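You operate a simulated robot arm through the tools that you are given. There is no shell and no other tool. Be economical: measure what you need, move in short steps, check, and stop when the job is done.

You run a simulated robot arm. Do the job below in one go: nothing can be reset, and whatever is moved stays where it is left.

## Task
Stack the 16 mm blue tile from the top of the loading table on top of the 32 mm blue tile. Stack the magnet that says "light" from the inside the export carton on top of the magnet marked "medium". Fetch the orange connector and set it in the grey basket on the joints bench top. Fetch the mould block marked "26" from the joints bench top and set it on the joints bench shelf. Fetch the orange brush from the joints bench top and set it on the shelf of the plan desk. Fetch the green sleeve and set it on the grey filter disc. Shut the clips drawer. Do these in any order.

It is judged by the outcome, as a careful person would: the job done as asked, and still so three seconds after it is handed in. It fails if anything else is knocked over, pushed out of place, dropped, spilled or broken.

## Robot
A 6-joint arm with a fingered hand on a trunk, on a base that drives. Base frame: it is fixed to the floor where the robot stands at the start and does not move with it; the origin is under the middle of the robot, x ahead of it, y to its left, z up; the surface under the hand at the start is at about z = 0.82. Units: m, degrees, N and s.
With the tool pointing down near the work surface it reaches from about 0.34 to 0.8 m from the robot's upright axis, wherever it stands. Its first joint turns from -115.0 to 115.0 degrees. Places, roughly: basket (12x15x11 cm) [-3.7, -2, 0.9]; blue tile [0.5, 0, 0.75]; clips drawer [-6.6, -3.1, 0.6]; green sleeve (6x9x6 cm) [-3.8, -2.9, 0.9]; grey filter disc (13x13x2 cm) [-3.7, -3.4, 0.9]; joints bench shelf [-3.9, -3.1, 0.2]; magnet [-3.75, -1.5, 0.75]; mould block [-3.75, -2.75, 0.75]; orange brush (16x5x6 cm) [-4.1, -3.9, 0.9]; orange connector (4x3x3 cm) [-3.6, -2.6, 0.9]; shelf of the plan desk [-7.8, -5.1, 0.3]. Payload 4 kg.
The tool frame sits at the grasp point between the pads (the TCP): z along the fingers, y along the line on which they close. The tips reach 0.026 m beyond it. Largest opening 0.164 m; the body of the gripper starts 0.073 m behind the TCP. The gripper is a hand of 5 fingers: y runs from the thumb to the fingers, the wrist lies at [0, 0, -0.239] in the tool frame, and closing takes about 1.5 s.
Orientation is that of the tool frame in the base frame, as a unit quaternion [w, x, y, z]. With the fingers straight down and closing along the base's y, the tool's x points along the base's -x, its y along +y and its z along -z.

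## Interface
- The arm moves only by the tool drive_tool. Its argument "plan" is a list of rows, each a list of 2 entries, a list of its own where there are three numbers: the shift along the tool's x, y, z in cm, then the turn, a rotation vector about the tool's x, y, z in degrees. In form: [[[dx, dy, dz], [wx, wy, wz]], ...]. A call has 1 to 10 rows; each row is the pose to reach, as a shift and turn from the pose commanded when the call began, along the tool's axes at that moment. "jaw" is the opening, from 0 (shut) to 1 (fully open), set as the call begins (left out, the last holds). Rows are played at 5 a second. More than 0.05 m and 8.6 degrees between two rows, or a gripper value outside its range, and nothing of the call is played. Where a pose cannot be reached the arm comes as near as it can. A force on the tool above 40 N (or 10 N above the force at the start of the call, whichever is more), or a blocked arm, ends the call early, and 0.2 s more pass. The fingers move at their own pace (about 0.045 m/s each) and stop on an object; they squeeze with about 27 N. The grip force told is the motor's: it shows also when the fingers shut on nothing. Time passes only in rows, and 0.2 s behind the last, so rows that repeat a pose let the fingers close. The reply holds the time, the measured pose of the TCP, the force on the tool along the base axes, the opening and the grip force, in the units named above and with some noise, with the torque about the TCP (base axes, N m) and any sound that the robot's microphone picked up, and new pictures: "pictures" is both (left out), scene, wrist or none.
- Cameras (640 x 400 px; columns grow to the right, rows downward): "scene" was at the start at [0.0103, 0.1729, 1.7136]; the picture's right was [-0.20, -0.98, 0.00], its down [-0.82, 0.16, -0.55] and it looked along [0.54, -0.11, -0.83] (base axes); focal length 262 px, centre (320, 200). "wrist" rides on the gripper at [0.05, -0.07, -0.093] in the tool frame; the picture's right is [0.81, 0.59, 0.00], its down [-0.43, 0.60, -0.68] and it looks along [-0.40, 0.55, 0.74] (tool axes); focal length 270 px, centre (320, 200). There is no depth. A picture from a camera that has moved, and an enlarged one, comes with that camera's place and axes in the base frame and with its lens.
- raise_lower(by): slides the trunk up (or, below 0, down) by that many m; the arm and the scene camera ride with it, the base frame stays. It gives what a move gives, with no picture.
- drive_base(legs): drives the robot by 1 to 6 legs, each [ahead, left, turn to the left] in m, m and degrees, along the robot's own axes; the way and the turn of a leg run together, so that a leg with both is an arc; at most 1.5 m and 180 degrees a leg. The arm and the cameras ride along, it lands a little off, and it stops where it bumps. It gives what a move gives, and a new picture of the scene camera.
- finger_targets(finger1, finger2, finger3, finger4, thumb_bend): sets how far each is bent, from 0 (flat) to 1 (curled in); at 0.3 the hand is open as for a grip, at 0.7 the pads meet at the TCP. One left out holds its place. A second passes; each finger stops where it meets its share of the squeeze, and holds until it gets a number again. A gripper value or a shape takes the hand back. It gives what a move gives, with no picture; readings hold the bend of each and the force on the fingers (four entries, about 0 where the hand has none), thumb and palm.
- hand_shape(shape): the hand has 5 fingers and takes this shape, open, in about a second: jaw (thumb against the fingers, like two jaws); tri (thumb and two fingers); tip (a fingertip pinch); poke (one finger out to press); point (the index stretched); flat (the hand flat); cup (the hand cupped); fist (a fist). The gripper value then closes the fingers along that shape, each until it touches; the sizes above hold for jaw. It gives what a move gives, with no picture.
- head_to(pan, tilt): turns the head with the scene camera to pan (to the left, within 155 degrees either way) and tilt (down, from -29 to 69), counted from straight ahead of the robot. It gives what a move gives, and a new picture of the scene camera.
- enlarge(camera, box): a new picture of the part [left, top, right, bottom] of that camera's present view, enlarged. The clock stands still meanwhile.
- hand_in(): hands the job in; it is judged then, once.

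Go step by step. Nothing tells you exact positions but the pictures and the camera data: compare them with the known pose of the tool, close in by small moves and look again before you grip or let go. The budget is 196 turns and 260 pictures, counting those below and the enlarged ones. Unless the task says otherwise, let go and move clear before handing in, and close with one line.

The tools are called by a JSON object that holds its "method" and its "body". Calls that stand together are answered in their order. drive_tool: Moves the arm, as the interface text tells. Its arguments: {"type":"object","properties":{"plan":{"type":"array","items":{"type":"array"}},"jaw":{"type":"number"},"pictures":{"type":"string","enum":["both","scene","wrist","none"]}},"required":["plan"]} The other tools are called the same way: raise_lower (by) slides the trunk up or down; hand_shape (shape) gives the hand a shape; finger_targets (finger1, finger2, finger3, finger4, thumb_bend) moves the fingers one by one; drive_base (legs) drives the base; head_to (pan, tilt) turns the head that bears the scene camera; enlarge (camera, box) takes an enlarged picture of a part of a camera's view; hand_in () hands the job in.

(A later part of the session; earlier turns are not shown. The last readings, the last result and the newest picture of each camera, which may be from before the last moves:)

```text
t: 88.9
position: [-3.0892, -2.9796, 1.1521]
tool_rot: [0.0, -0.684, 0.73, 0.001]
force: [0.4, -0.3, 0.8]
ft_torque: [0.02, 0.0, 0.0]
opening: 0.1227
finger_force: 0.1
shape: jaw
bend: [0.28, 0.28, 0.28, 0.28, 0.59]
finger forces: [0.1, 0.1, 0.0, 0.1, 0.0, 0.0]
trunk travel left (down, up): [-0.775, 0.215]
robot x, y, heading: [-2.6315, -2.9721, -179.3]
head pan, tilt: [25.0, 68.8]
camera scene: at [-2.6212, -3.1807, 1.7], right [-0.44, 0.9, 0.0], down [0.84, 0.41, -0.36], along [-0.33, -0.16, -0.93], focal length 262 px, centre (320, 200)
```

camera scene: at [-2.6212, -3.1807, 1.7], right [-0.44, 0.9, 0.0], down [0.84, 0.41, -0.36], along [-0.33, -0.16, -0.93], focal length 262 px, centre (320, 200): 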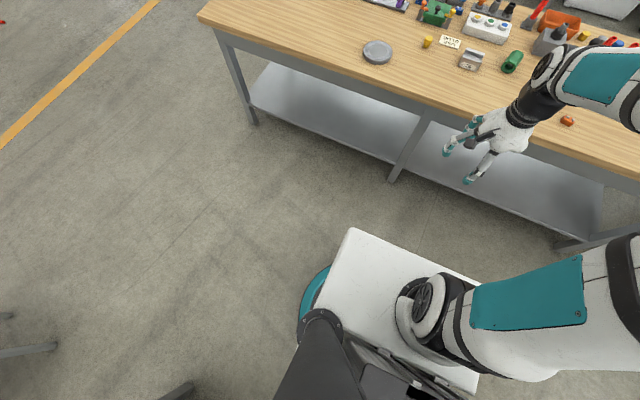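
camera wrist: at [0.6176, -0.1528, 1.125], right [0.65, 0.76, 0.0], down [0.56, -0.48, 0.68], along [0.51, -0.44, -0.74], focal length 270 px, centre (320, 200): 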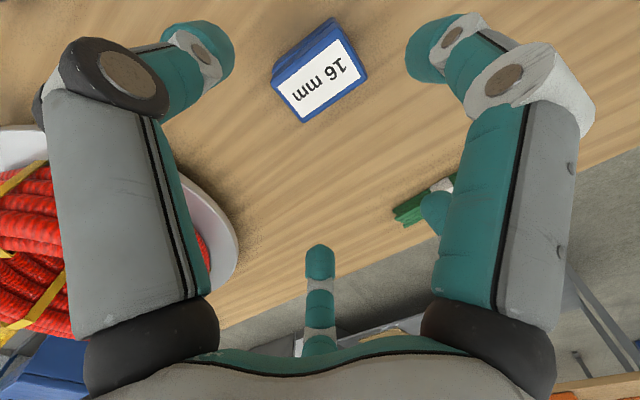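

The bench front edge is really at x≈−3.48, so I can advance about 0.43 m.

{"method": "drive_base", "body": {"legs": [[0.42, 0, 0]]}}

{"method": "head_to", "body": {"pan": 10, "tilt": 50}}

```text
t: 91.5
position: [-3.5107, -2.9882, 1.1513]
tool_rot: [0.0, -0.686, 0.728, 0.0]
force: [0.2, 0.0, 0.7]
ft_torque: [-0.01, 0.01, 0.02]
opening: 0.1229
finger_force: 0.1
shape: jaw
bend: [0.28, 0.28, 0.28, 0.28, 0.59]
finger forces: [0.0, 0.0, 0.1, 0.1, 0.1, 0.1]
trunk travel left (down, up): [-0.775, 0.215]
robot x, y, heading: [-3.0562, -2.9814, -178.9]
head pan, tilt: [25.0, 68.8]
camera scene: at [-3.0425, -3.1878, 1.6999], right [-0.44, 0.9, 0.0], down [0.84, 0.41, -0.36], along [-0.33, -0.16, -0.93], focal length 262 px, centre (320, 200)
```

scene: 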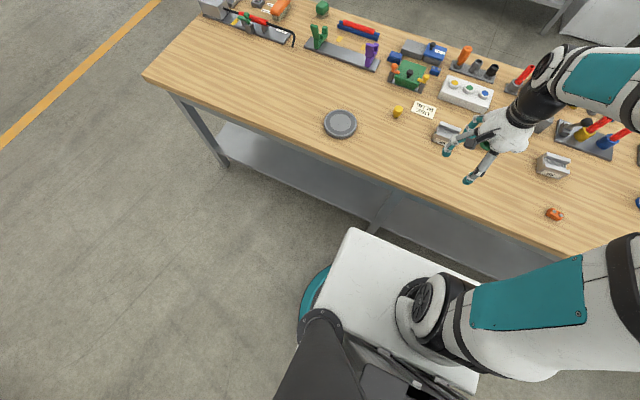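

```text
t: 92.3
position: [-3.5109, -2.9878, 1.1518]
tool_rot: [-0.001, -0.685, 0.729, 0.001]
force: [0.5, 0.3, 0.9]
ft_torque: [0.03, 0.0, 0.0]
opening: 0.1228
finger_force: 0.0
shape: jaw
bend: [0.28, 0.28, 0.28, 0.28, 0.59]
finger forces: [0.0, 0.0, 0.0, 0.1, 0.0, 0.0]
trunk travel left (down, up): [-0.775, 0.215]
robot x, y, heading: [-3.0558, -2.9791, -178.9]
head pan, tilt: [10.0, 50.0]
camera scene: at [-3.0669, -3.178, 1.7218], right [-0.19, 0.98, 0.0], down [0.75, 0.15, -0.64], along [-0.63, -0.12, -0.77], focal length 262 px, centre (320, 200)
```

scene: 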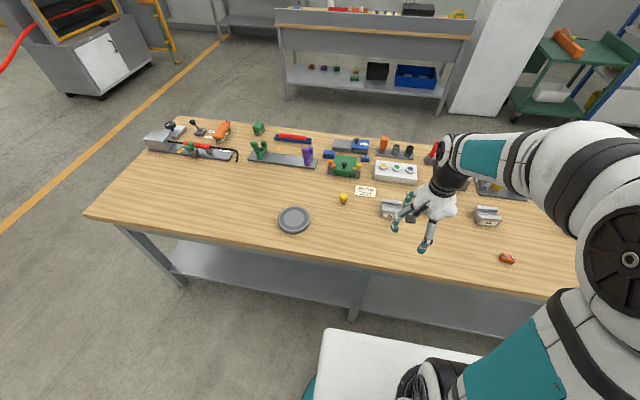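

I turn the hand to close along the bench and move above the green sleeve for a look.

{"method": "drive_tool", "body": {"plan": [[[-1.1, 2.4, 0], [0, 0, -8.5]], [[-2.2, 4.8, 0], [0, 0, -17]], [[-3.3, 7.2, 0], [0, 0, -25.5]], [[-4.4, 9.6, 0], [0, 0, -34]], [[-5.5, 12, 0], [0, 0, -42.5]], [[-6.6, 14.4, 0], [0, 0, -51]], [[-7.7, 16.8, 0], [0, 0, -59.5]], [[-8.8, 19.2, 1], [0, 0, -68]], [[-9.9, 21.6, 2], [0, 0, -76.5]], [[-10.9, 24, 3], [0, 0, -85]]], "jaw": 1, "pictures": "both"}}

```text
t: 94.5
position: [-3.743, -2.8641, 1.1197]
tool_rot: [0.0, 0.997, -0.073, 0.001]
force: [0.2, -0.1, 0.4]
ft_torque: [0.02, -0.02, 0.02]
opening: 0.1637
finger_force: 0.2
shape: jaw
bend: [0.3, 0.3, 0.3, 0.3, 0.3]
finger forces: [0.0, 0.0, 0.1, 0.0, 0.0, 0.0]
trunk travel left (down, up): [-0.775, 0.215]
robot x, y, heading: [-3.0562, -2.9786, -179.0]
head pan, tilt: [10.0, 50.0]
camera scene: at [-3.0683, -3.1775, 1.7219], right [-0.19, 0.98, 0.0], down [0.75, 0.15, -0.64], along [-0.63, -0.12, -0.77], focal length 262 px, centre (320, 200)
camera wrist: at [-3.684, -2.8025, 1.213], right [0.72, -0.7, 0.0], down [-0.51, -0.53, 0.68], along [-0.47, -0.48, -0.74], focal length 270 px, centre (320, 200)
```

scene: 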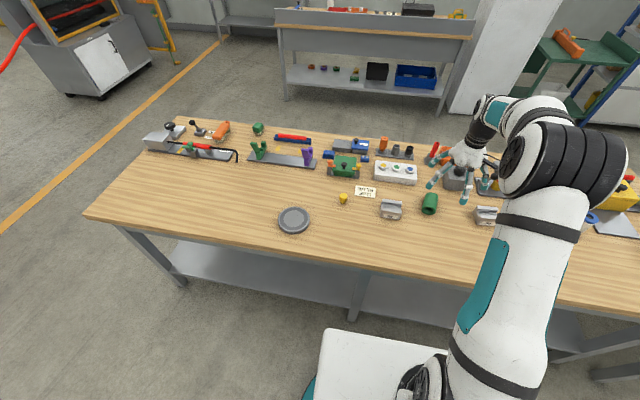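
wrist: 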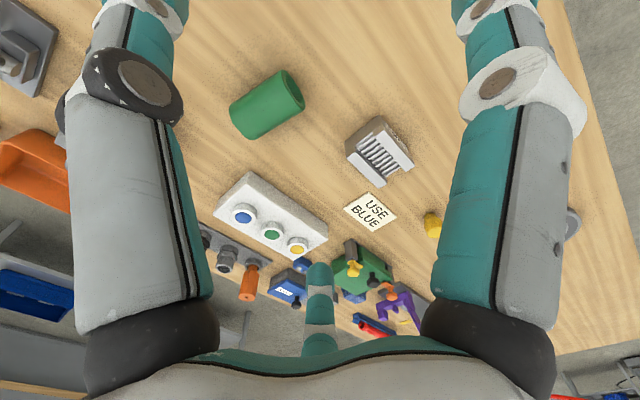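

The sleeve is at about (−3.816, −2.85), its axis ~16° off the base x. I align and descend half-way.

{"method": "drive_tool", "body": {"plan": [[[-3, -0.2, 2], [0, 0, 3]], [[-6, -0.3, 5], [0, 0, 6]], [[-7.4, -0.3, 9], [0, 0, 7.7]], [[-7.4, -0.3, 12], [0, 0, 7.7]]], "jaw": 0.75, "pictures": "both"}}

```text
t: 95.5
position: [-3.8155, -2.8501, 1.0015]
tool_rot: [0.001, 0.99, -0.141, -0.001]
force: [0.5, 0.1, 0.9]
ft_torque: [-0.02, -0.04, 0.02]
opening: 0.1234
finger_force: 0.1
shape: jaw
bend: [0.28, 0.28, 0.28, 0.28, 0.59]
finger forces: [0.1, 0.0, 0.1, 0.0, 0.0, 0.0]
trunk travel left (down, up): [-0.775, 0.215]
robot x, y, heading: [-3.055, -2.9822, -178.8]
head pan, tilt: [10.0, 50.0]
camera scene: at [-3.0671, -3.1779, 1.7219], right [-0.19, 0.98, 0.0], down [0.75, 0.15, -0.64], along [-0.63, -0.12, -0.77], focal length 262 px, centre (320, 200)
camera wrist: at [-3.7476, -2.7984, 1.0944], right [0.61, -0.79, 0.0], down [-0.58, -0.45, 0.68], along [-0.54, -0.41, -0.74], focal length 270 px, centre (320, 200)
```

scene: 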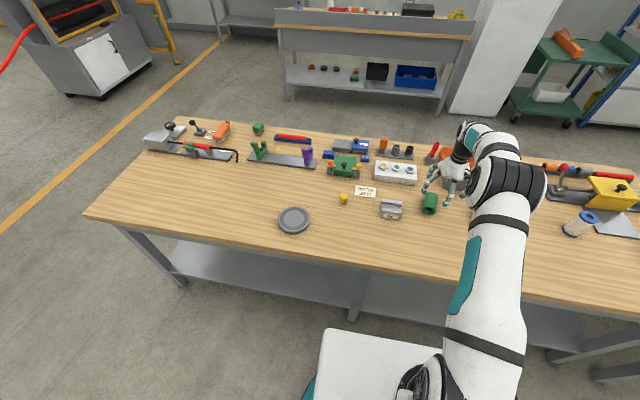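
wrist: 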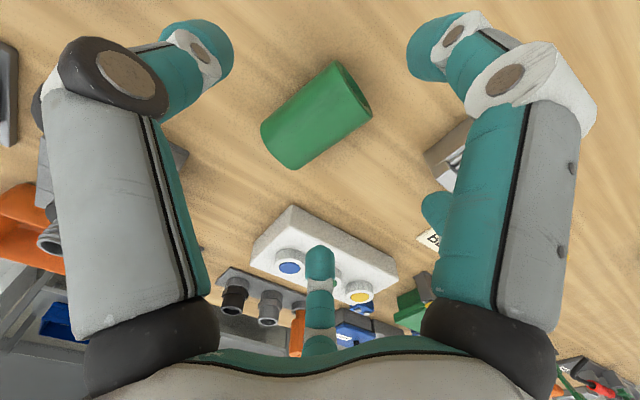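

Centre about (−3.825, −2.851), close to under the hand. I descend to just above grip height.

{"method": "drive_tool", "body": {"plan": [[[-0.9, 0, 3], [0, 0, -2]], [[-0.9, 0, 6], [0, 0, -2]], [[-0.9, 0, 8], [0, 0, -2]], [[-0.9, 0, 9], [0, 0, -2]], [[-0.9, 0, 9], [0, 0, -2]]], "pictures": "both"}}

{"method": "enlarge", "body": {"camera": "scene", "box": [380, 150, 500, 225]}}

```text
t: 96.7
position: [-3.8244, -2.8475, 0.9107]
tool_rot: [0.0, 0.992, -0.124, 0.0]
force: [0.9, 0.2, 0.2]
ft_torque: [-0.08, -0.01, 0.0]
opening: 0.1235
finger_force: 0.0
shape: jaw
bend: [0.28, 0.28, 0.28, 0.28, 0.59]
finger forces: [0.0, 0.0, 0.0, 0.1, 0.1, 0.1]
trunk travel left (down, up): [-0.775, 0.215]
robot x, y, heading: [-3.0535, -2.9818, -179.0]
head pan, tilt: [10.0, 50.0]
camera scene: at [-3.0671, -3.1779, 1.7219], right [-0.19, 0.98, 0.0], down [0.75, 0.15, -0.64], along [-0.63, -0.12, -0.77], focal length 262 px, centre (320, 200)
camera wrist: at [-3.7582, -2.7929, 1.0049], right [0.64, -0.77, 0.0], down [-0.56, -0.47, 0.68], along [-0.52, -0.43, -0.74], focal length 270 px, centre (320, 200)
```

scene: 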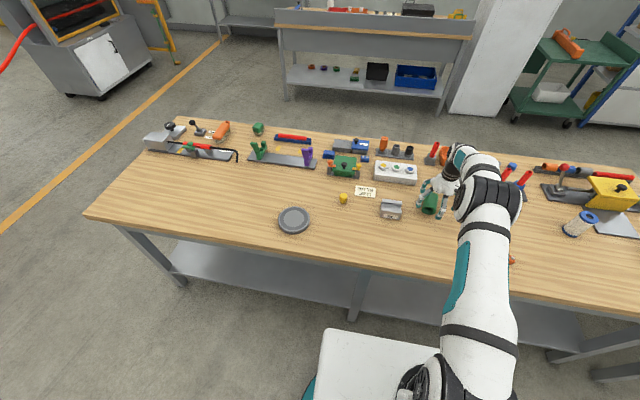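
wrist: 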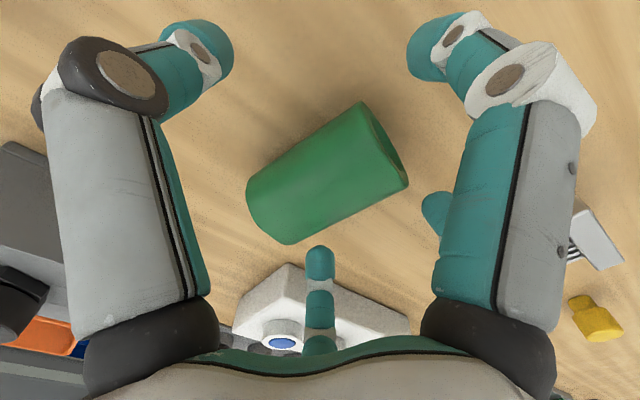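

```text
5.33 times, centred on (440, 188) of scene
camera zoom: at [-3.0671, -3.1779, 1.7219], right [-0.19, 0.98, 0.0], down [0.75, 0.15, -0.64], along [-0.63, -0.12, -0.77], focal length 1397 px, centre (-320, 267)
```

zoom: 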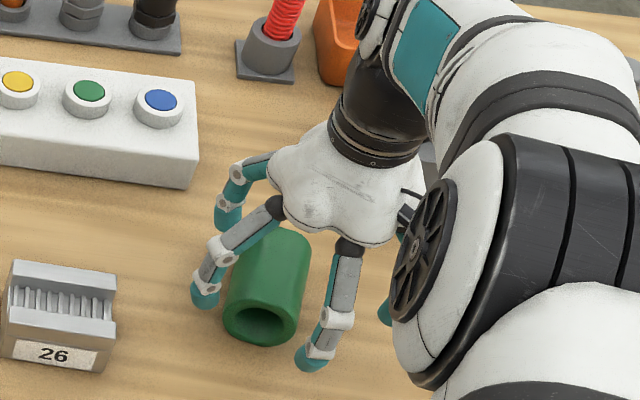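

Well centred. A little lower and close.

{"method": "drive_tool", "body": {"plan": [[[0, 0, 0.4], [0, 0, 0]], [[0, 0, 0.7], [0, 0, 0]], [[0, 0, 0.7], [0, 0, 0]]], "pictures": "none"}}

{"method": "drive_tool", "body": {"plan": [[[0, 0, 0], [0, 0, 0]], [[0, 0, 0], [0, 0, 0]], [[0, 0, 0], [0, 0, 0]], [[0, 0, 0], [0, 0, 0]], [[0, 0, 0], [0, 0, 0]], [[0, 0, 0], [0, 0, 0]], [[0, 0, 0], [0, 0, 0]], [[0, 0, 0], [0, 0, 0]]], "jaw": 0, "pictures": "wrist"}}

```text
t: 97.5
position: [-3.8237, -2.8471, 0.9054]
tool_rot: [-0.001, 0.992, -0.123, 0.0]
force: [0.1, 0.1, 0.4]
ft_torque: [0.0, 0.01, 0.01]
opening: 0.1236
finger_force: 0.0
shape: jaw
bend: [0.28, 0.28, 0.28, 0.28, 0.59]
finger forces: [0.0, 0.0, 0.1, 0.1, 0.0, 0.0]
trunk travel left (down, up): [-0.775, 0.215]
robot x, y, heading: [-3.0558, -2.9774, -179.0]
head pan, tilt: [10.0, 50.0]
```

```text
t: 99.3
position: [-3.8238, -2.8482, 0.9066]
tool_rot: [0.0, 0.992, -0.123, -0.002]
force: [2.6, -1.4, 12.9]
ft_torque: [-0.21, 0.53, 0.14]
opening: 0.0359
finger_force: 27.0
shape: jaw
bend: [0.46, 0.41, 0.39, 0.88, 0.7]
finger forces: [24.7, 24.6, 24.1, 12.4, 36.7, 0.0]
trunk travel left (down, up): [-0.775, 0.215]
robot x, y, heading: [-3.0544, -2.9787, -178.7]
head pan, tilt: [10.0, 50.0]
camera wrist: at [-3.7579, -2.7938, 1.0002], right [0.64, -0.77, 0.0], down [-0.56, -0.47, 0.68], along [-0.52, -0.43, -0.73], focal length 270 px, centre (320, 200)
```

wrist: 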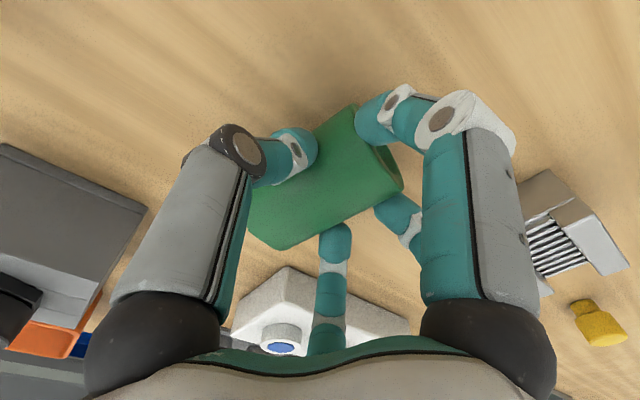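

Finger 4 curled past the far end and may be pressing on the table. I free both side fingers and keep the thumb and two fingers on the sleeve.

{"method": "finger_targets", "body": {"finger1": 0.3, "finger4": 0.3}}

{"method": "drive_tool", "body": {"plan": [[[0, 0, -1], [0, 0, 0]], [[0, 0, -2], [0, 0, 0]], [[0, 0, -2], [0, 0, 0]]], "pictures": "both"}}

{"method": "enlarge", "body": {"camera": "scene", "box": [380, 150, 500, 225]}}

```text
t: 100.3
position: [-3.8247, -2.8485, 0.9087]
tool_rot: [0.0, 0.992, -0.123, -0.003]
force: [-6.5, -7.7, 29.3]
ft_torque: [-0.51, 0.33, 0.1]
opening: 0.071
finger_force: 45.2
shape: fingers
bend: [0.3, 0.43, 0.42, 0.3, 0.7]
finger forces: [0.0, 24.5, 24.8, 0.1, 41.0, 0.0]
trunk travel left (down, up): [-0.775, 0.215]
robot x, y, heading: [-3.0555, -2.9813, -178.9]
head pan, tilt: [10.0, 50.0]
```

```text
t: 101.1
position: [-3.8234, -2.8474, 0.9238]
tool_rot: [0.0, 0.992, -0.123, 0.001]
force: [-0.2, -0.8, 0.8]
ft_torque: [-0.01, -0.03, 0.01]
opening: 0.0745
finger_force: 0.0
shape: fingers
bend: [0.3, 0.9, 0.91, 0.3, 0.73]
finger forces: [0.0, 0.0, 0.1, 0.0, 0.0, 0.0]
trunk travel left (down, up): [-0.775, 0.215]
robot x, y, heading: [-3.0541, -2.982, -178.9]
head pan, tilt: [10.0, 50.0]
camera scene: at [-3.0666, -3.1778, 1.7217], right [-0.19, 0.98, 0.0], down [0.75, 0.15, -0.64], along [-0.63, -0.12, -0.77], focal length 262 px, centre (320, 200)
camera wrist: at [-3.7575, -2.7933, 1.017], right [0.64, -0.77, 0.0], down [-0.57, -0.47, 0.68], along [-0.52, -0.43, -0.74], focal length 270 px, centre (320, 200)
```

scene: 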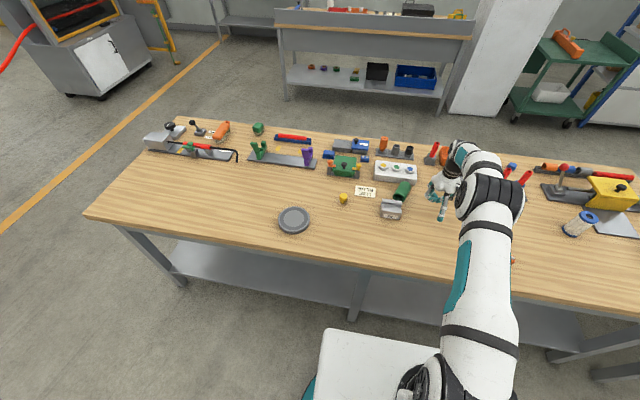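
wrist: 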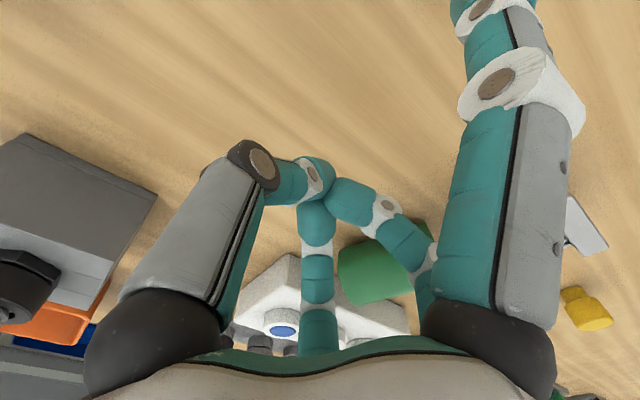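

```text
5.33 times, centred on (440, 188) of scene
camera zoom: at [-3.0666, -3.1778, 1.7217], right [-0.19, 0.98, 0.0], down [0.75, 0.15, -0.64], along [-0.63, -0.12, -0.77], focal length 1397 px, centre (-320, 267)
```

zoom: 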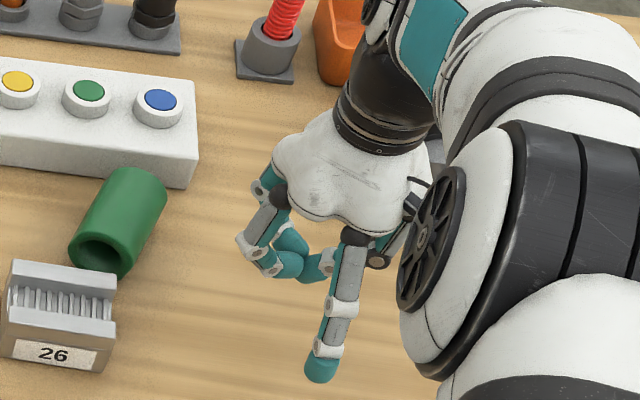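

The contacts were above the sleeve's equator (the bench top is nearer z≈0.845), so the sleeve squeezed out and rolled against the white button box; nothing else moved. I raise the hand, reopen it and look from above.

{"method": "drive_tool", "body": {"plan": [[[0, 0, -4], [0, 0, 0]], [[0, 0, -8], [0, 0, 0]], [[2, 3, -12], [0, 0, 0]], [[4, 6, -15], [0, 0, 0]], [[6, 9, -18], [0, 0, 0]], [[6, 10, -20], [0, 0, 0]]], "jaw": 1, "pictures": "both"}}

{"method": "enlarge", "body": {"camera": "wrist", "box": [200, 0, 460, 162.5]}}

{"method": "enlarge", "body": {"camera": "scene", "box": [340, 140, 500, 240]}}

```text
refused: row 3 steps farther than a row can; nothing moved
```

```text
2.46 times, centred on (330, 81) of wrist
camera zoom: at [-3.7575, -2.7933, 1.017], right [0.64, -0.77, 0.0], down [-0.57, -0.47, 0.68], along [-0.52, -0.43, -0.74], focal length 665 px, centre (295, 492)
```

zoom: 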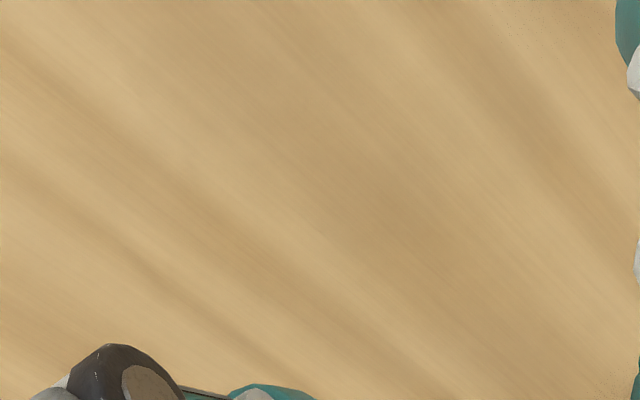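

```text
4.00 times, centred on (420, 190) of scene
camera zoom: at [-3.0666, -3.1778, 1.7217], right [-0.19, 0.98, 0.0], down [0.75, 0.15, -0.64], along [-0.63, -0.12, -0.77], focal length 1048 px, centre (-80, 240)
```

zoom: 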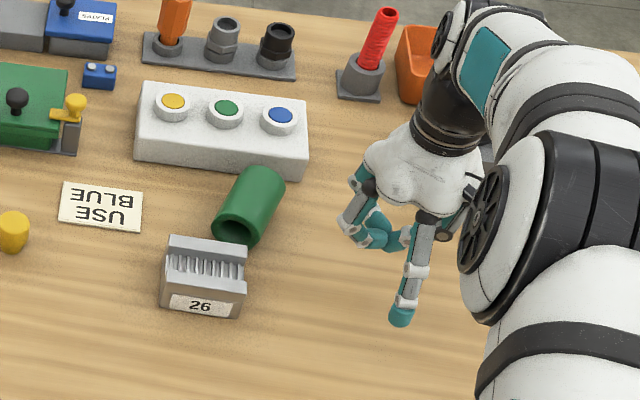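

The step was too long; I repeat with shorter ones.

{"method": "drive_tool", "body": {"plan": [[[0, 0, -4], [0, 0, 0]], [[0, 0, -8], [0, 0, 0]], [[1, 2, -11], [0, 0, 0]], [[2, 4, -14], [0, 0, 0]], [[3, 6, -17], [0, 0, 0]], [[5, 9, -19], [0, 0, 0]], [[7, 12, -20], [0, 0, 0]]], "jaw": 1, "pictures": "wrist"}}

{"method": "enlarge", "body": {"camera": "wrist", "box": [200, 0, 460, 162.5]}}

```text
t: 102.7
position: [-3.786, -2.9828, 1.1242]
tool_rot: [0.0, 0.992, -0.124, 0.0]
force: [0.8, 0.0, 0.3]
ft_torque: [-0.02, 0.01, 0.01]
opening: 0.1638
finger_force: 0.0
shape: jaw
bend: [0.3, 0.3, 0.3, 0.3, 0.3]
finger forces: [0.0, 0.0, 0.0, 0.1, 0.0, 0.1]
trunk travel left (down, up): [-0.775, 0.215]
robot x, y, heading: [-3.0544, -2.9822, -179.0]
head pan, tilt: [10.0, 50.0]
camera wrist: at [-3.7198, -2.9284, 1.2176], right [0.64, -0.77, 0.0], down [-0.56, -0.47, 0.68], along [-0.52, -0.43, -0.74], focal length 270 px, centre (320, 200)
```

wrist: 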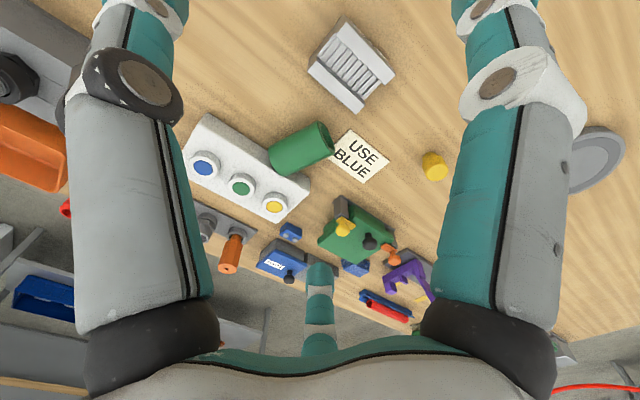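

```text
2.46 times, centred on (330, 81) of wrist
camera zoom: at [-3.7198, -2.9284, 1.2176], right [0.64, -0.77, 0.0], down [-0.56, -0.47, 0.68], along [-0.52, -0.43, -0.74], focal length 665 px, centre (295, 492)
```

zoom: 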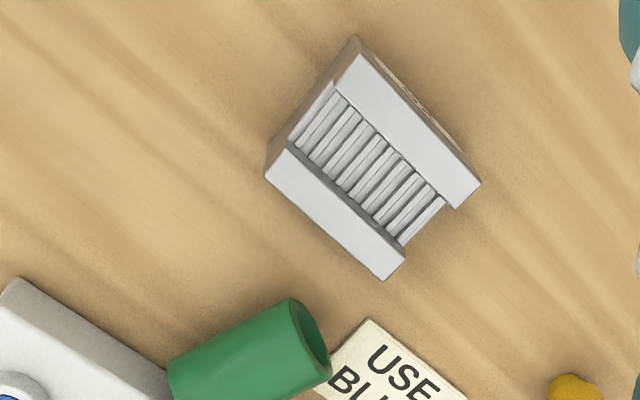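

The sleeve seems to have shifted since; I check the scene again.

{"method": "enlarge", "body": {"camera": "scene", "box": [320, 140, 480, 240]}}

```text
4.00 times, centred on (400, 190) of scene
camera zoom: at [-3.0664, -3.1789, 1.7217], right [-0.19, 0.98, 0.0], down [0.75, 0.15, -0.64], along [-0.63, -0.12, -0.77], focal length 1048 px, centre (0, 240)
```

zoom: 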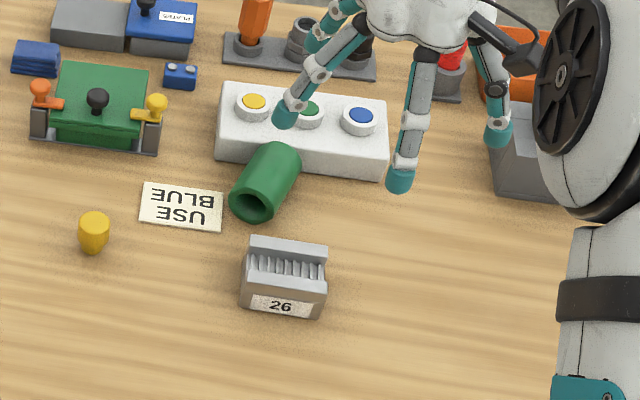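

It is rolling slowly along the box. I move the hand toward it at height and look again.

{"method": "drive_tool", "body": {"plan": [[[-3, 3, 0], [0, 0, 0]], [[-6, 6, 1], [0, 0, 0]], [[-7, 8, 2], [0, 0, 0]]], "pictures": "both"}}

{"method": "enlarge", "body": {"camera": "scene", "box": [320, 140, 480, 240]}}

```text
t: 103.5
position: [-3.8557, -3.0422, 1.099]
tool_rot: [0.0, 0.992, -0.124, -0.002]
force: [-0.6, -0.4, -0.6]
ft_torque: [0.03, -0.02, -0.01]
opening: 0.1638
finger_force: 0.1
shape: jaw
bend: [0.3, 0.3, 0.3, 0.3, 0.3]
finger forces: [0.0, 0.0, 0.0, 0.0, 0.0, 0.0]
out of reach, approached as far as the arm can: row 2, 3
trunk travel left (down, up): [-0.775, 0.215]
robot x, y, heading: [-3.055, -2.9825, -179.1]
head pan, tilt: [10.0, 50.0]
camera scene: at [-3.0674, -3.1785, 1.7218], right [-0.19, 0.98, 0.0], down [0.75, 0.15, -0.64], along [-0.63, -0.12, -0.77], focal length 262 px, centre (320, 200)
camera wrist: at [-3.7893, -2.9875, 1.1915], right [0.64, -0.77, 0.0], down [-0.56, -0.47, 0.68], along [-0.52, -0.43, -0.73], focal length 270 px, centre (320, 200)
```

scene: 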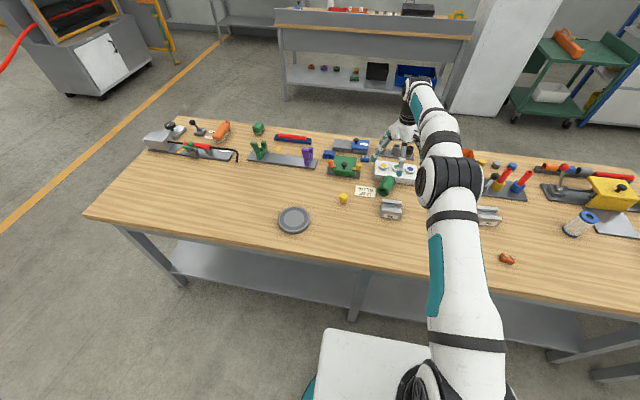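
wrist: 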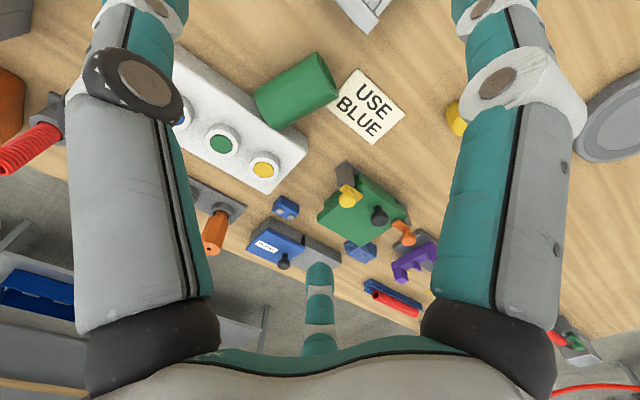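

```text
4.00 times, centred on (400, 190) of scene
camera zoom: at [-3.0674, -3.1785, 1.7218], right [-0.19, 0.98, 0.0], down [0.75, 0.15, -0.64], along [-0.63, -0.12, -0.77], focal length 1048 px, centre (0, 240)
```

zoom: 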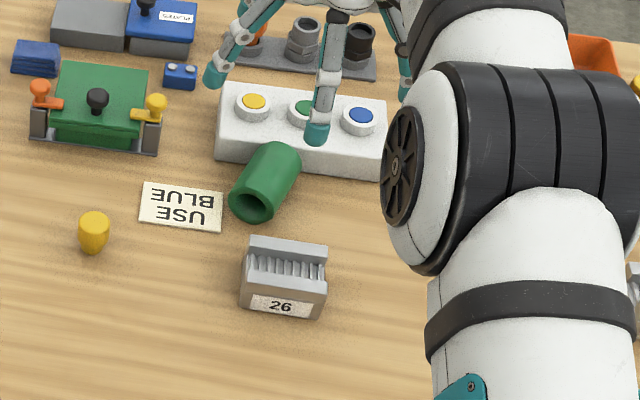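

The sleeve is at rest, but about 0.84 m from my axis — I need to stand ~0.1 m closer. To see which parts of the robot ride with the trunk, I raise it and look down.

{"method": "raise_lower", "body": {"by": 0.1}}

{"method": "head_to", "body": {"pan": 25, "tilt": 69}}

```text
t: 104.9
position: [-3.8551, -3.0413, 1.1986]
tool_rot: [0.001, 0.992, -0.124, -0.002]
force: [0.5, 0.7, -0.3]
ft_torque: [0.0, -0.01, -0.02]
opening: 0.1639
finger_force: 0.0
shape: jaw
bend: [0.3, 0.3, 0.3, 0.3, 0.3]
finger forces: [0.0, 0.1, 0.0, 0.1, 0.0, 0.0]
trunk travel left (down, up): [-0.875, 0.115]
robot x, y, heading: [-3.0564, -2.9836, -179.1]
head pan, tilt: [10.0, 50.0]
```

```text
t: 105.7
position: [-3.8549, -3.0411, 1.2001]
tool_rot: [0.001, 0.992, -0.124, -0.002]
force: [0.2, 0.0, 0.0]
ft_torque: [-0.04, -0.03, -0.01]
opening: 0.1639
finger_force: 0.0
shape: jaw
bend: [0.3, 0.3, 0.3, 0.3, 0.3]
finger forces: [0.0, 0.1, 0.0, 0.0, 0.1, 0.1]
trunk travel left (down, up): [-0.875, 0.115]
robot x, y, heading: [-3.0563, -2.9829, -178.7]
head pan, tilt: [25.0, 68.8]
camera scene: at [-3.0419, -3.1878, 1.8], right [-0.44, 0.9, 0.0], down [0.84, 0.41, -0.36], along [-0.33, -0.16, -0.93], focal length 262 px, centre (320, 200)
```

scene: 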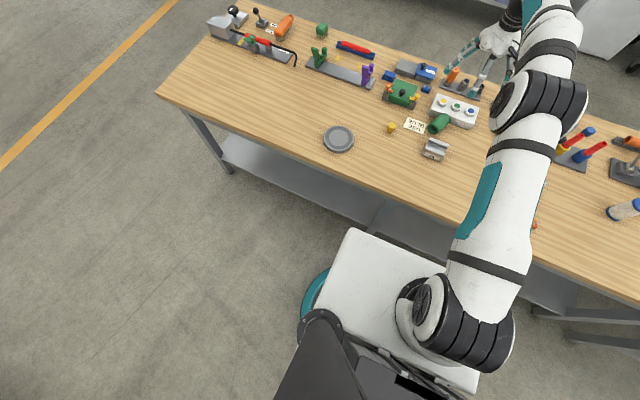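

The white platform rides high with the trunk; only the small round base is low, so I can safely move 0.12 m closer.

{"method": "drive_base", "body": {"legs": [[0.12, 0, 0]]}}

{"method": "raise_lower", "body": {"by": -0.1}}

{"method": "drive_tool", "body": {"plan": [[[4, -1, 0], [0, 0, 0]], [[7, -2, 1], [0, 0, 0]]], "pictures": "both"}}

```text
t: 106.9
position: [-3.975, -3.0434, 1.1979]
tool_rot: [0.0, 0.992, -0.123, -0.001]
force: [-1.0, 0.7, 0.8]
ft_torque: [-0.01, 0.0, 0.0]
opening: 0.1639
finger_force: 0.1
shape: jaw
bend: [0.3, 0.3, 0.3, 0.3, 0.3]
finger forces: [0.0, 0.1, 0.0, 0.0, 0.1, 0.0]
trunk travel left (down, up): [-0.875, 0.115]
robot x, y, heading: [-3.1764, -2.9832, -179.1]
head pan, tilt: [25.0, 68.8]
camera scene: at [-3.1616, -3.19, 1.7999], right [-0.44, 0.9, 0.0], down [0.84, 0.41, -0.36], along [-0.32, -0.16, -0.93], focal length 262 px, centre (320, 200)
```

scene: 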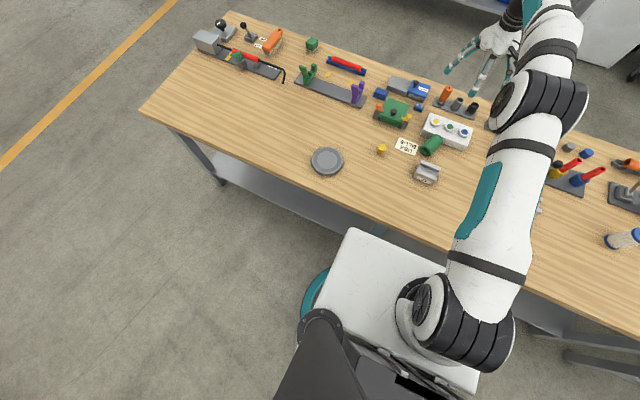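

```text
t: 108.2
position: [-3.9734, -3.0434, 1.1005]
tool_rot: [0.0, 0.992, -0.123, -0.003]
force: [0.3, -0.1, -0.8]
ft_torque: [-0.04, 0.0, -0.03]
opening: 0.1637
finger_force: 0.1
shape: jaw
bend: [0.3, 0.3, 0.3, 0.3, 0.3]
finger forces: [0.0, 0.0, 0.0, 0.0, 0.1, 0.1]
trunk travel left (down, up): [-0.775, 0.215]
robot x, y, heading: [-3.1745, -2.9847, -179.2]
head pan, tilt: [25.0, 68.8]
```

```text
t: 108.8
position: [-3.9001, -3.0408, 1.0871]
tool_rot: [0.001, 0.992, -0.123, -0.001]
force: [0.0, 0.9, -0.3]
ft_torque: [-0.01, 0.0, 0.0]
opening: 0.1642
finger_force: 0.0
shape: jaw
bend: [0.3, 0.3, 0.3, 0.3, 0.3]
finger forces: [0.0, 0.0, 0.0, 0.1, 0.1, 0.1]
trunk travel left (down, up): [-0.775, 0.215]
robot x, y, heading: [-3.176, -2.979, -179.0]
head pan, tilt: [25.0, 68.8]
camera scene: at [-3.1596, -3.1898, 1.6999], right [-0.44, 0.9, 0.0], down [0.84, 0.41, -0.36], along [-0.33, -0.16, -0.93], focal length 262 px, centre (320, 200)
camera wrist: at [-3.8333, -2.9862, 1.1799], right [0.64, -0.77, 0.0], down [-0.56, -0.47, 0.68], along [-0.52, -0.43, -0.73], focal length 270 px, centre (320, 200)
```

scene: 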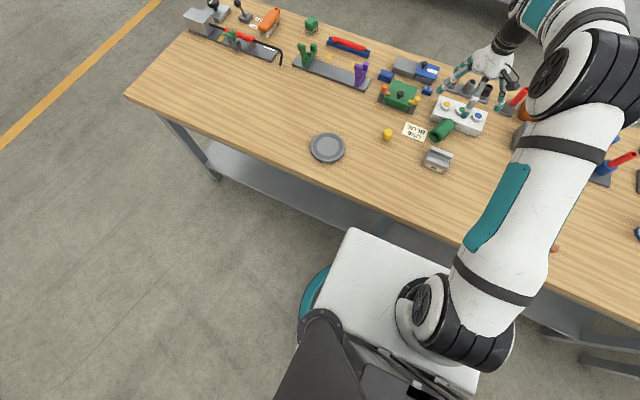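
wrist: 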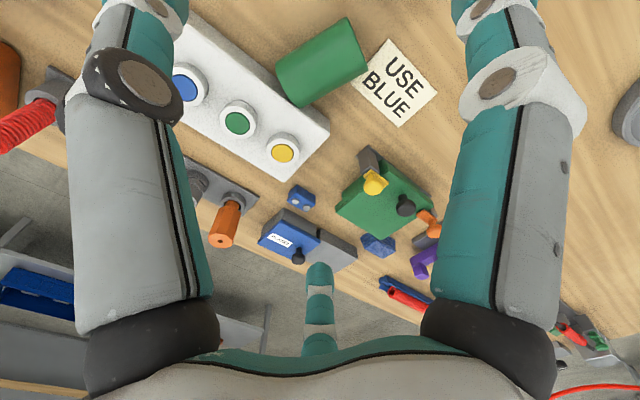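

The sleeve's far end touches the white box, so a full five-finger grip has no room there. I try the three-finger shape and look at it up here.

{"method": "hand_shape", "body": {"shape": "tri"}}

{"method": "drive_tool", "body": {"plan": [[[3, 0, 0], [0, 0, 0]]], "pictures": "both"}}

{"method": "enlarge", "body": {"camera": "scene", "box": [400, 30, 560, 130]}}

```text
t: 109.7
position: [-3.9007, -3.0404, 1.0871]
tool_rot: [0.001, 0.993, -0.122, -0.002]
force: [-0.3, -0.2, -0.7]
ft_torque: [0.02, 0.01, -0.01]
opening: 0.1639
finger_force: 0.1
shape: tri
bend: [0.14, 0.3, 0.3, 0.14, 0.3]
finger forces: [0.0, 0.1, 0.0, 0.0, 0.0, 0.1]
trunk travel left (down, up): [-0.775, 0.215]
robot x, y, heading: [-3.1729, -2.9796, -178.6]
head pan, tilt: [25.0, 68.8]
```

```text
t: 110.1
position: [-3.8692, -3.0487, 1.0892]
tool_rot: [0.001, 0.992, -0.124, -0.002]
force: [1.1, -0.3, -0.4]
ft_torque: [-0.01, 0.06, -0.02]
opening: 0.1636
finger_force: 0.1
shape: tri
bend: [0.14, 0.3, 0.3, 0.14, 0.3]
finger forces: [0.0, 0.1, 0.1, 0.0, 0.0, 0.0]
trunk travel left (down, up): [-0.775, 0.215]
robot x, y, heading: [-3.1696, -2.9818, -179.0]
head pan, tilt: [25.0, 68.8]
camera scene: at [-3.1577, -3.1902, 1.6999], right [-0.44, 0.9, 0.0], down [0.84, 0.41, -0.36], along [-0.33, -0.16, -0.93], focal length 262 px, centre (320, 200)
camera wrist: at [-3.8029, -2.9944, 1.1814], right [0.64, -0.77, 0.0], down [-0.56, -0.47, 0.68], along [-0.52, -0.43, -0.73], focal length 270 px, centre (320, 200)
```

scene: 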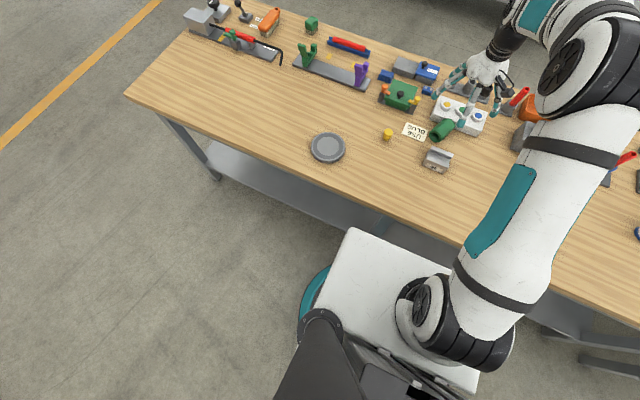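
wrist: 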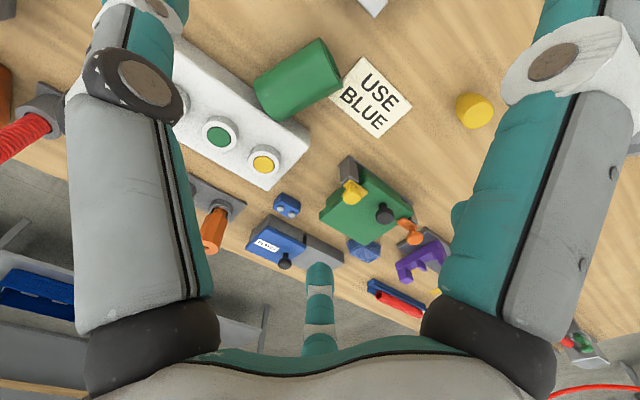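

```text
4.00 times, centred on (480, 80) of scene
camera zoom: at [-3.1577, -3.1902, 1.6999], right [-0.44, 0.9, 0.0], down [0.84, 0.41, -0.36], along [-0.33, -0.16, -0.93], focal length 1048 px, centre (-320, 680)
```

zoom: 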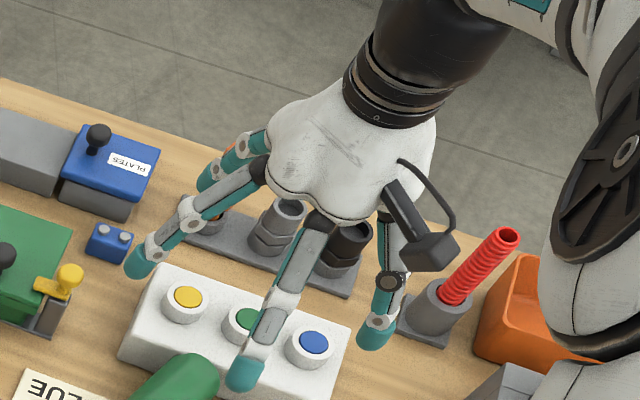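

Tri spreads the side fingers outward, which is worse here. I curl the two side fingers in instead and check the clearance.

{"method": "finger_targets", "body": {"finger1": 1, "finger2": 0.3, "finger3": 0.3, "finger4": 1, "thumb_bend": 0.55}}

{"method": "drive_tool", "body": {"plan": [[[0, 0, 0], [0, 0, 0]], [[0, 0, 0], [0, 0, 0]]], "pictures": "wrist"}}

{"method": "enlarge", "body": {"camera": "scene", "box": [400, 30, 560, 130]}}

```text
t: 111.1
position: [-3.8705, -3.0484, 1.0883]
tool_rot: [0.0, 0.992, -0.123, -0.001]
force: [-0.1, -0.8, 0.8]
ft_torque: [0.0, 0.03, 0.0]
opening: 0.0279
finger_force: 0.1
shape: fingers
bend: [0.75, 0.3, 0.3, 0.75, 0.55]
finger forces: [0.0, 0.0, 0.1, 0.0, 0.0, 0.1]
trunk travel left (down, up): [-0.775, 0.215]
robot x, y, heading: [-3.1721, -2.9823, -178.8]
head pan, tilt: [25.0, 68.8]
```

```text
t: 111.7
position: [-3.8713, -3.0485, 1.0863]
tool_rot: [0.0, 0.992, -0.123, -0.001]
force: [-0.5, 0.3, -0.6]
ft_torque: [-0.02, 0.01, -0.02]
opening: 0.0279
finger_force: 0.1
shape: fingers
bend: [0.75, 0.3, 0.3, 0.75, 0.55]
finger forces: [0.0, 0.1, 0.1, 0.0, 0.1, 0.1]
trunk travel left (down, up): [-0.775, 0.215]
robot x, y, heading: [-3.1751, -2.9813, -178.8]
head pan, tilt: [25.0, 68.8]
camera wrist: at [-3.8044, -2.9942, 1.1804], right [0.64, -0.77, 0.0], down [-0.56, -0.47, 0.68], along [-0.52, -0.43, -0.73], focal length 270 px, centre (320, 200)
```

wrist: 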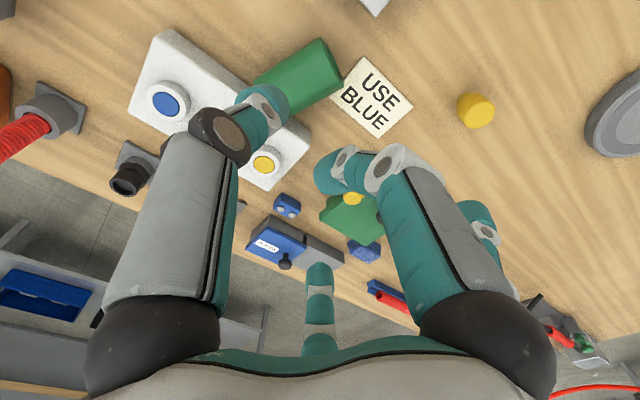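

```text
4.00 times, centred on (480, 80) of scene
camera zoom: at [-3.1596, -3.1899, 1.6999], right [-0.44, 0.9, 0.0], down [0.84, 0.41, -0.36], along [-0.33, -0.16, -0.93], focal length 1048 px, centre (-320, 680)
```

zoom: 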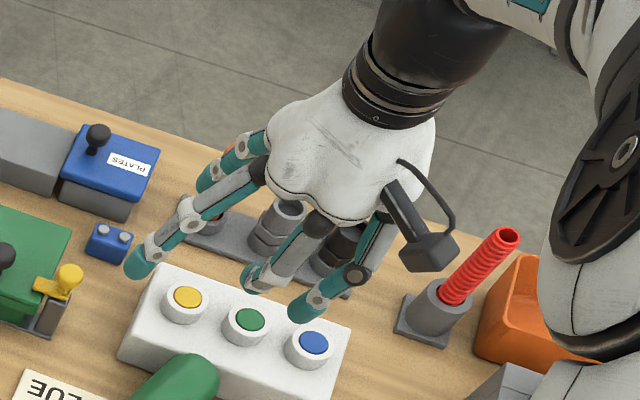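

They only got to 0.75 in a second; I continue curling.

{"method": "finger_targets", "body": {"finger1": 1, "finger4": 1}}

{"method": "drive_tool", "body": {"plan": [[[0, 0, 0], [0, 0, 0]], [[0, 0, 0], [0, 0, 0]]], "pictures": "wrist"}}

{"method": "enlarge", "body": {"camera": "scene", "box": [400, 30, 560, 130]}}

```text
t: 112.7
position: [-3.8694, -3.0474, 1.0874]
tool_rot: [0.001, 0.993, -0.122, -0.002]
force: [-0.5, 0.2, 0.2]
ft_torque: [0.02, 0.02, 0.01]
opening: 0.028
finger_force: 0.0
shape: fingers
bend: [0.76, 0.3, 0.3, 0.76, 0.55]
finger forces: [0.1, 0.0, 0.0, 0.0, 0.0, 0.0]
trunk travel left (down, up): [-0.775, 0.215]
robot x, y, heading: [-3.1726, -2.9816, -179.1]
head pan, tilt: [25.0, 68.8]
```

```text
t: 113.3
position: [-3.8711, -3.0482, 1.0877]
tool_rot: [0.0, 0.992, -0.123, -0.001]
force: [-0.5, 0.4, 0.3]
ft_torque: [-0.04, 0.02, 0.02]
opening: 0.0274
finger_force: 0.0
shape: fingers
bend: [0.76, 0.3, 0.3, 0.76, 0.55]
finger forces: [0.1, 0.0, 0.0, 0.0, 0.0, 0.1]
trunk travel left (down, up): [-0.775, 0.215]
robot x, y, heading: [-3.1726, -2.9806, -179.2]
head pan, tilt: [25.0, 68.8]
camera wrist: at [-3.8044, -2.9942, 1.1804], right [0.64, -0.77, 0.0], down [-0.56, -0.47, 0.68], along [-0.52, -0.43, -0.73], focal length 270 px, centre (320, 200)
```

wrist: 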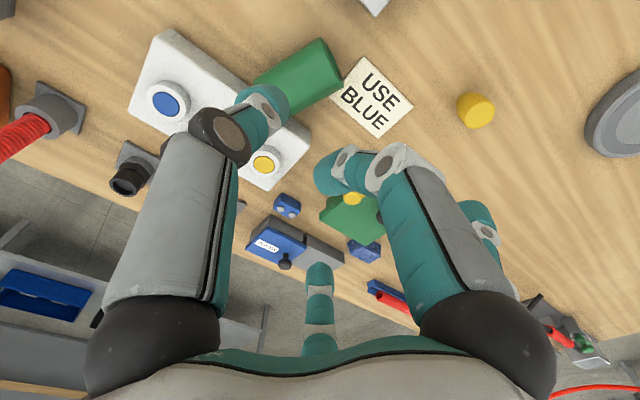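

```text
4.00 times, centred on (480, 80) of scene
camera zoom: at [-3.1597, -3.1899, 1.6999], right [-0.44, 0.9, 0.0], down [0.84, 0.41, -0.36], along [-0.33, -0.16, -0.93], focal length 1048 px, centre (-320, 680)
```

zoom: 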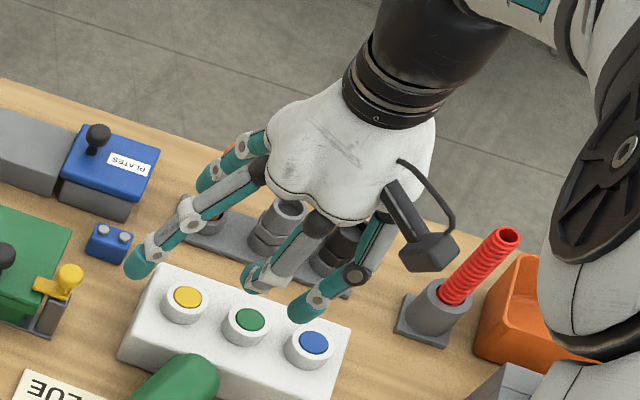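

That pose is limited. A better plan: first take away mould block 26 (it is a job anyway), giving room. Its centre is about (−3.775, −3.021), 6×8 cm, square to the bench. I align above it.

{"method": "hand_shape", "body": {"shape": "jaw"}}

{"method": "drive_tool", "body": {"plan": [[[3, -1, 0], [0, 0, -5]], [[6, -2, 1], [0, 0, -10]], [[8.7, -5, 2], [0, 0, -14]], [[8.7, -5, 5], [0, 0, -14]], [[8.7, -5, 9], [0, 0, -14]]], "jaw": 0.8, "pictures": "wrist"}}

```text
t: 114.2
position: [-3.8694, -3.0483, 1.0888]
tool_rot: [0.0, 0.993, -0.122, -0.002]
force: [0.3, -0.4, 0.6]
ft_torque: [0.02, 0.0, -0.02]
opening: 0.1637
finger_force: 0.1
shape: jaw
bend: [0.3, 0.3, 0.3, 0.3, 0.3]
finger forces: [0.1, 0.0, 0.0, 0.0, 0.1, 0.0]
trunk travel left (down, up): [-0.775, 0.215]
robot x, y, heading: [-3.1733, -2.9813, -178.9]
head pan, tilt: [25.0, 68.8]
```

```text
t: 115.4
position: [-3.776, -3.0217, 0.9967]
tool_rot: [0.0, 1.0, -0.001, -0.001]
force: [0.2, -0.1, -0.3]
ft_torque: [-0.04, -0.01, 0.0]
opening: 0.1316
finger_force: 0.1
shape: jaw
bend: [0.26, 0.26, 0.26, 0.26, 0.51]
finger forces: [0.0, 0.1, 0.0, 0.0, 0.0, 0.1]
trunk travel left (down, up): [-0.775, 0.215]
robot x, y, heading: [-3.1784, -2.9831, -178.9]
head pan, tilt: [25.0, 68.8]
camera wrist: at [-3.7247, -2.9526, 1.0905], right [0.81, -0.59, 0.0], down [-0.43, -0.59, 0.68], along [-0.4, -0.55, -0.73], focal length 270 px, centre (320, 200)
```

wrist: 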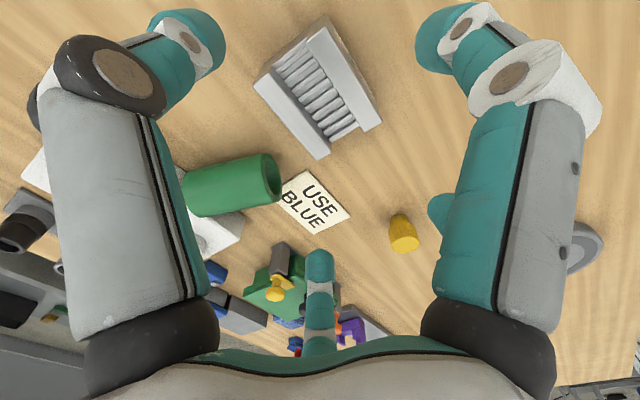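

Slight correction and descent to grip height.

{"method": "drive_tool", "body": {"plan": [[[0.3, -0.4, 3], [0, 0, 0]], [[0.3, -0.4, 6], [0, 0, 0]], [[0.3, -0.4, 9], [0, 0, 0]], [[0.3, -0.4, 9], [0, 0, 0]]], "pictures": "wrist"}}

{"method": "enlarge", "body": {"camera": "scene", "box": [380, 100, 500, 175]}}

```text
t: 116.4
position: [-3.7708, -3.0175, 0.908]
tool_rot: [-0.001, 1.0, -0.002, -0.002]
force: [0.1, 0.0, 0.4]
ft_torque: [0.01, 0.0, 0.01]
opening: 0.1315
finger_force: 0.0
shape: jaw
bend: [0.26, 0.26, 0.26, 0.26, 0.51]
finger forces: [0.0, 0.0, 0.1, 0.1, 0.0, 0.0]
trunk travel left (down, up): [-0.775, 0.215]
robot x, y, heading: [-3.1745, -2.9829, -178.9]
head pan, tilt: [25.0, 68.8]
camera wrist: at [-3.7208, -2.9487, 1.0009], right [0.81, -0.59, 0.0], down [-0.43, -0.59, 0.68], along [-0.4, -0.55, -0.73], focal length 270 px, centre (320, 200)
```

wrist: 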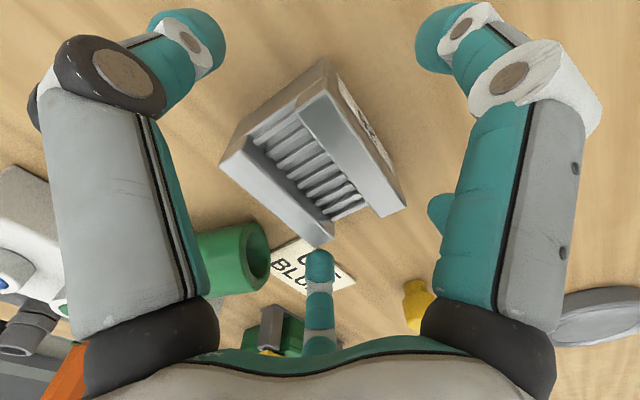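

```text
5.33 times, centred on (440, 138) of scene
camera zoom: at [-3.1592, -3.1899, 1.6999], right [-0.44, 0.9, 0.0], down [0.84, 0.41, -0.36], along [-0.33, -0.16, -0.93], focal length 1397 px, centre (-320, 533)
```

zoom: 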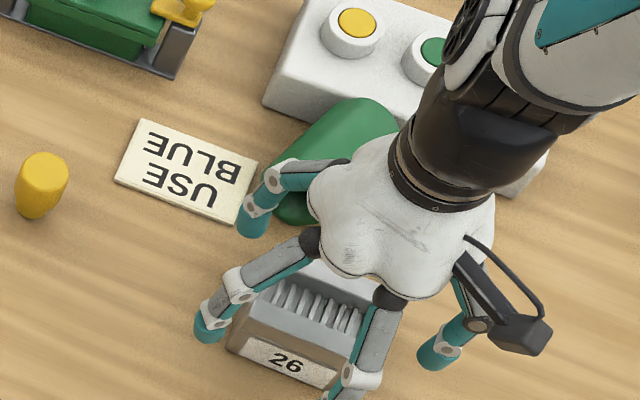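

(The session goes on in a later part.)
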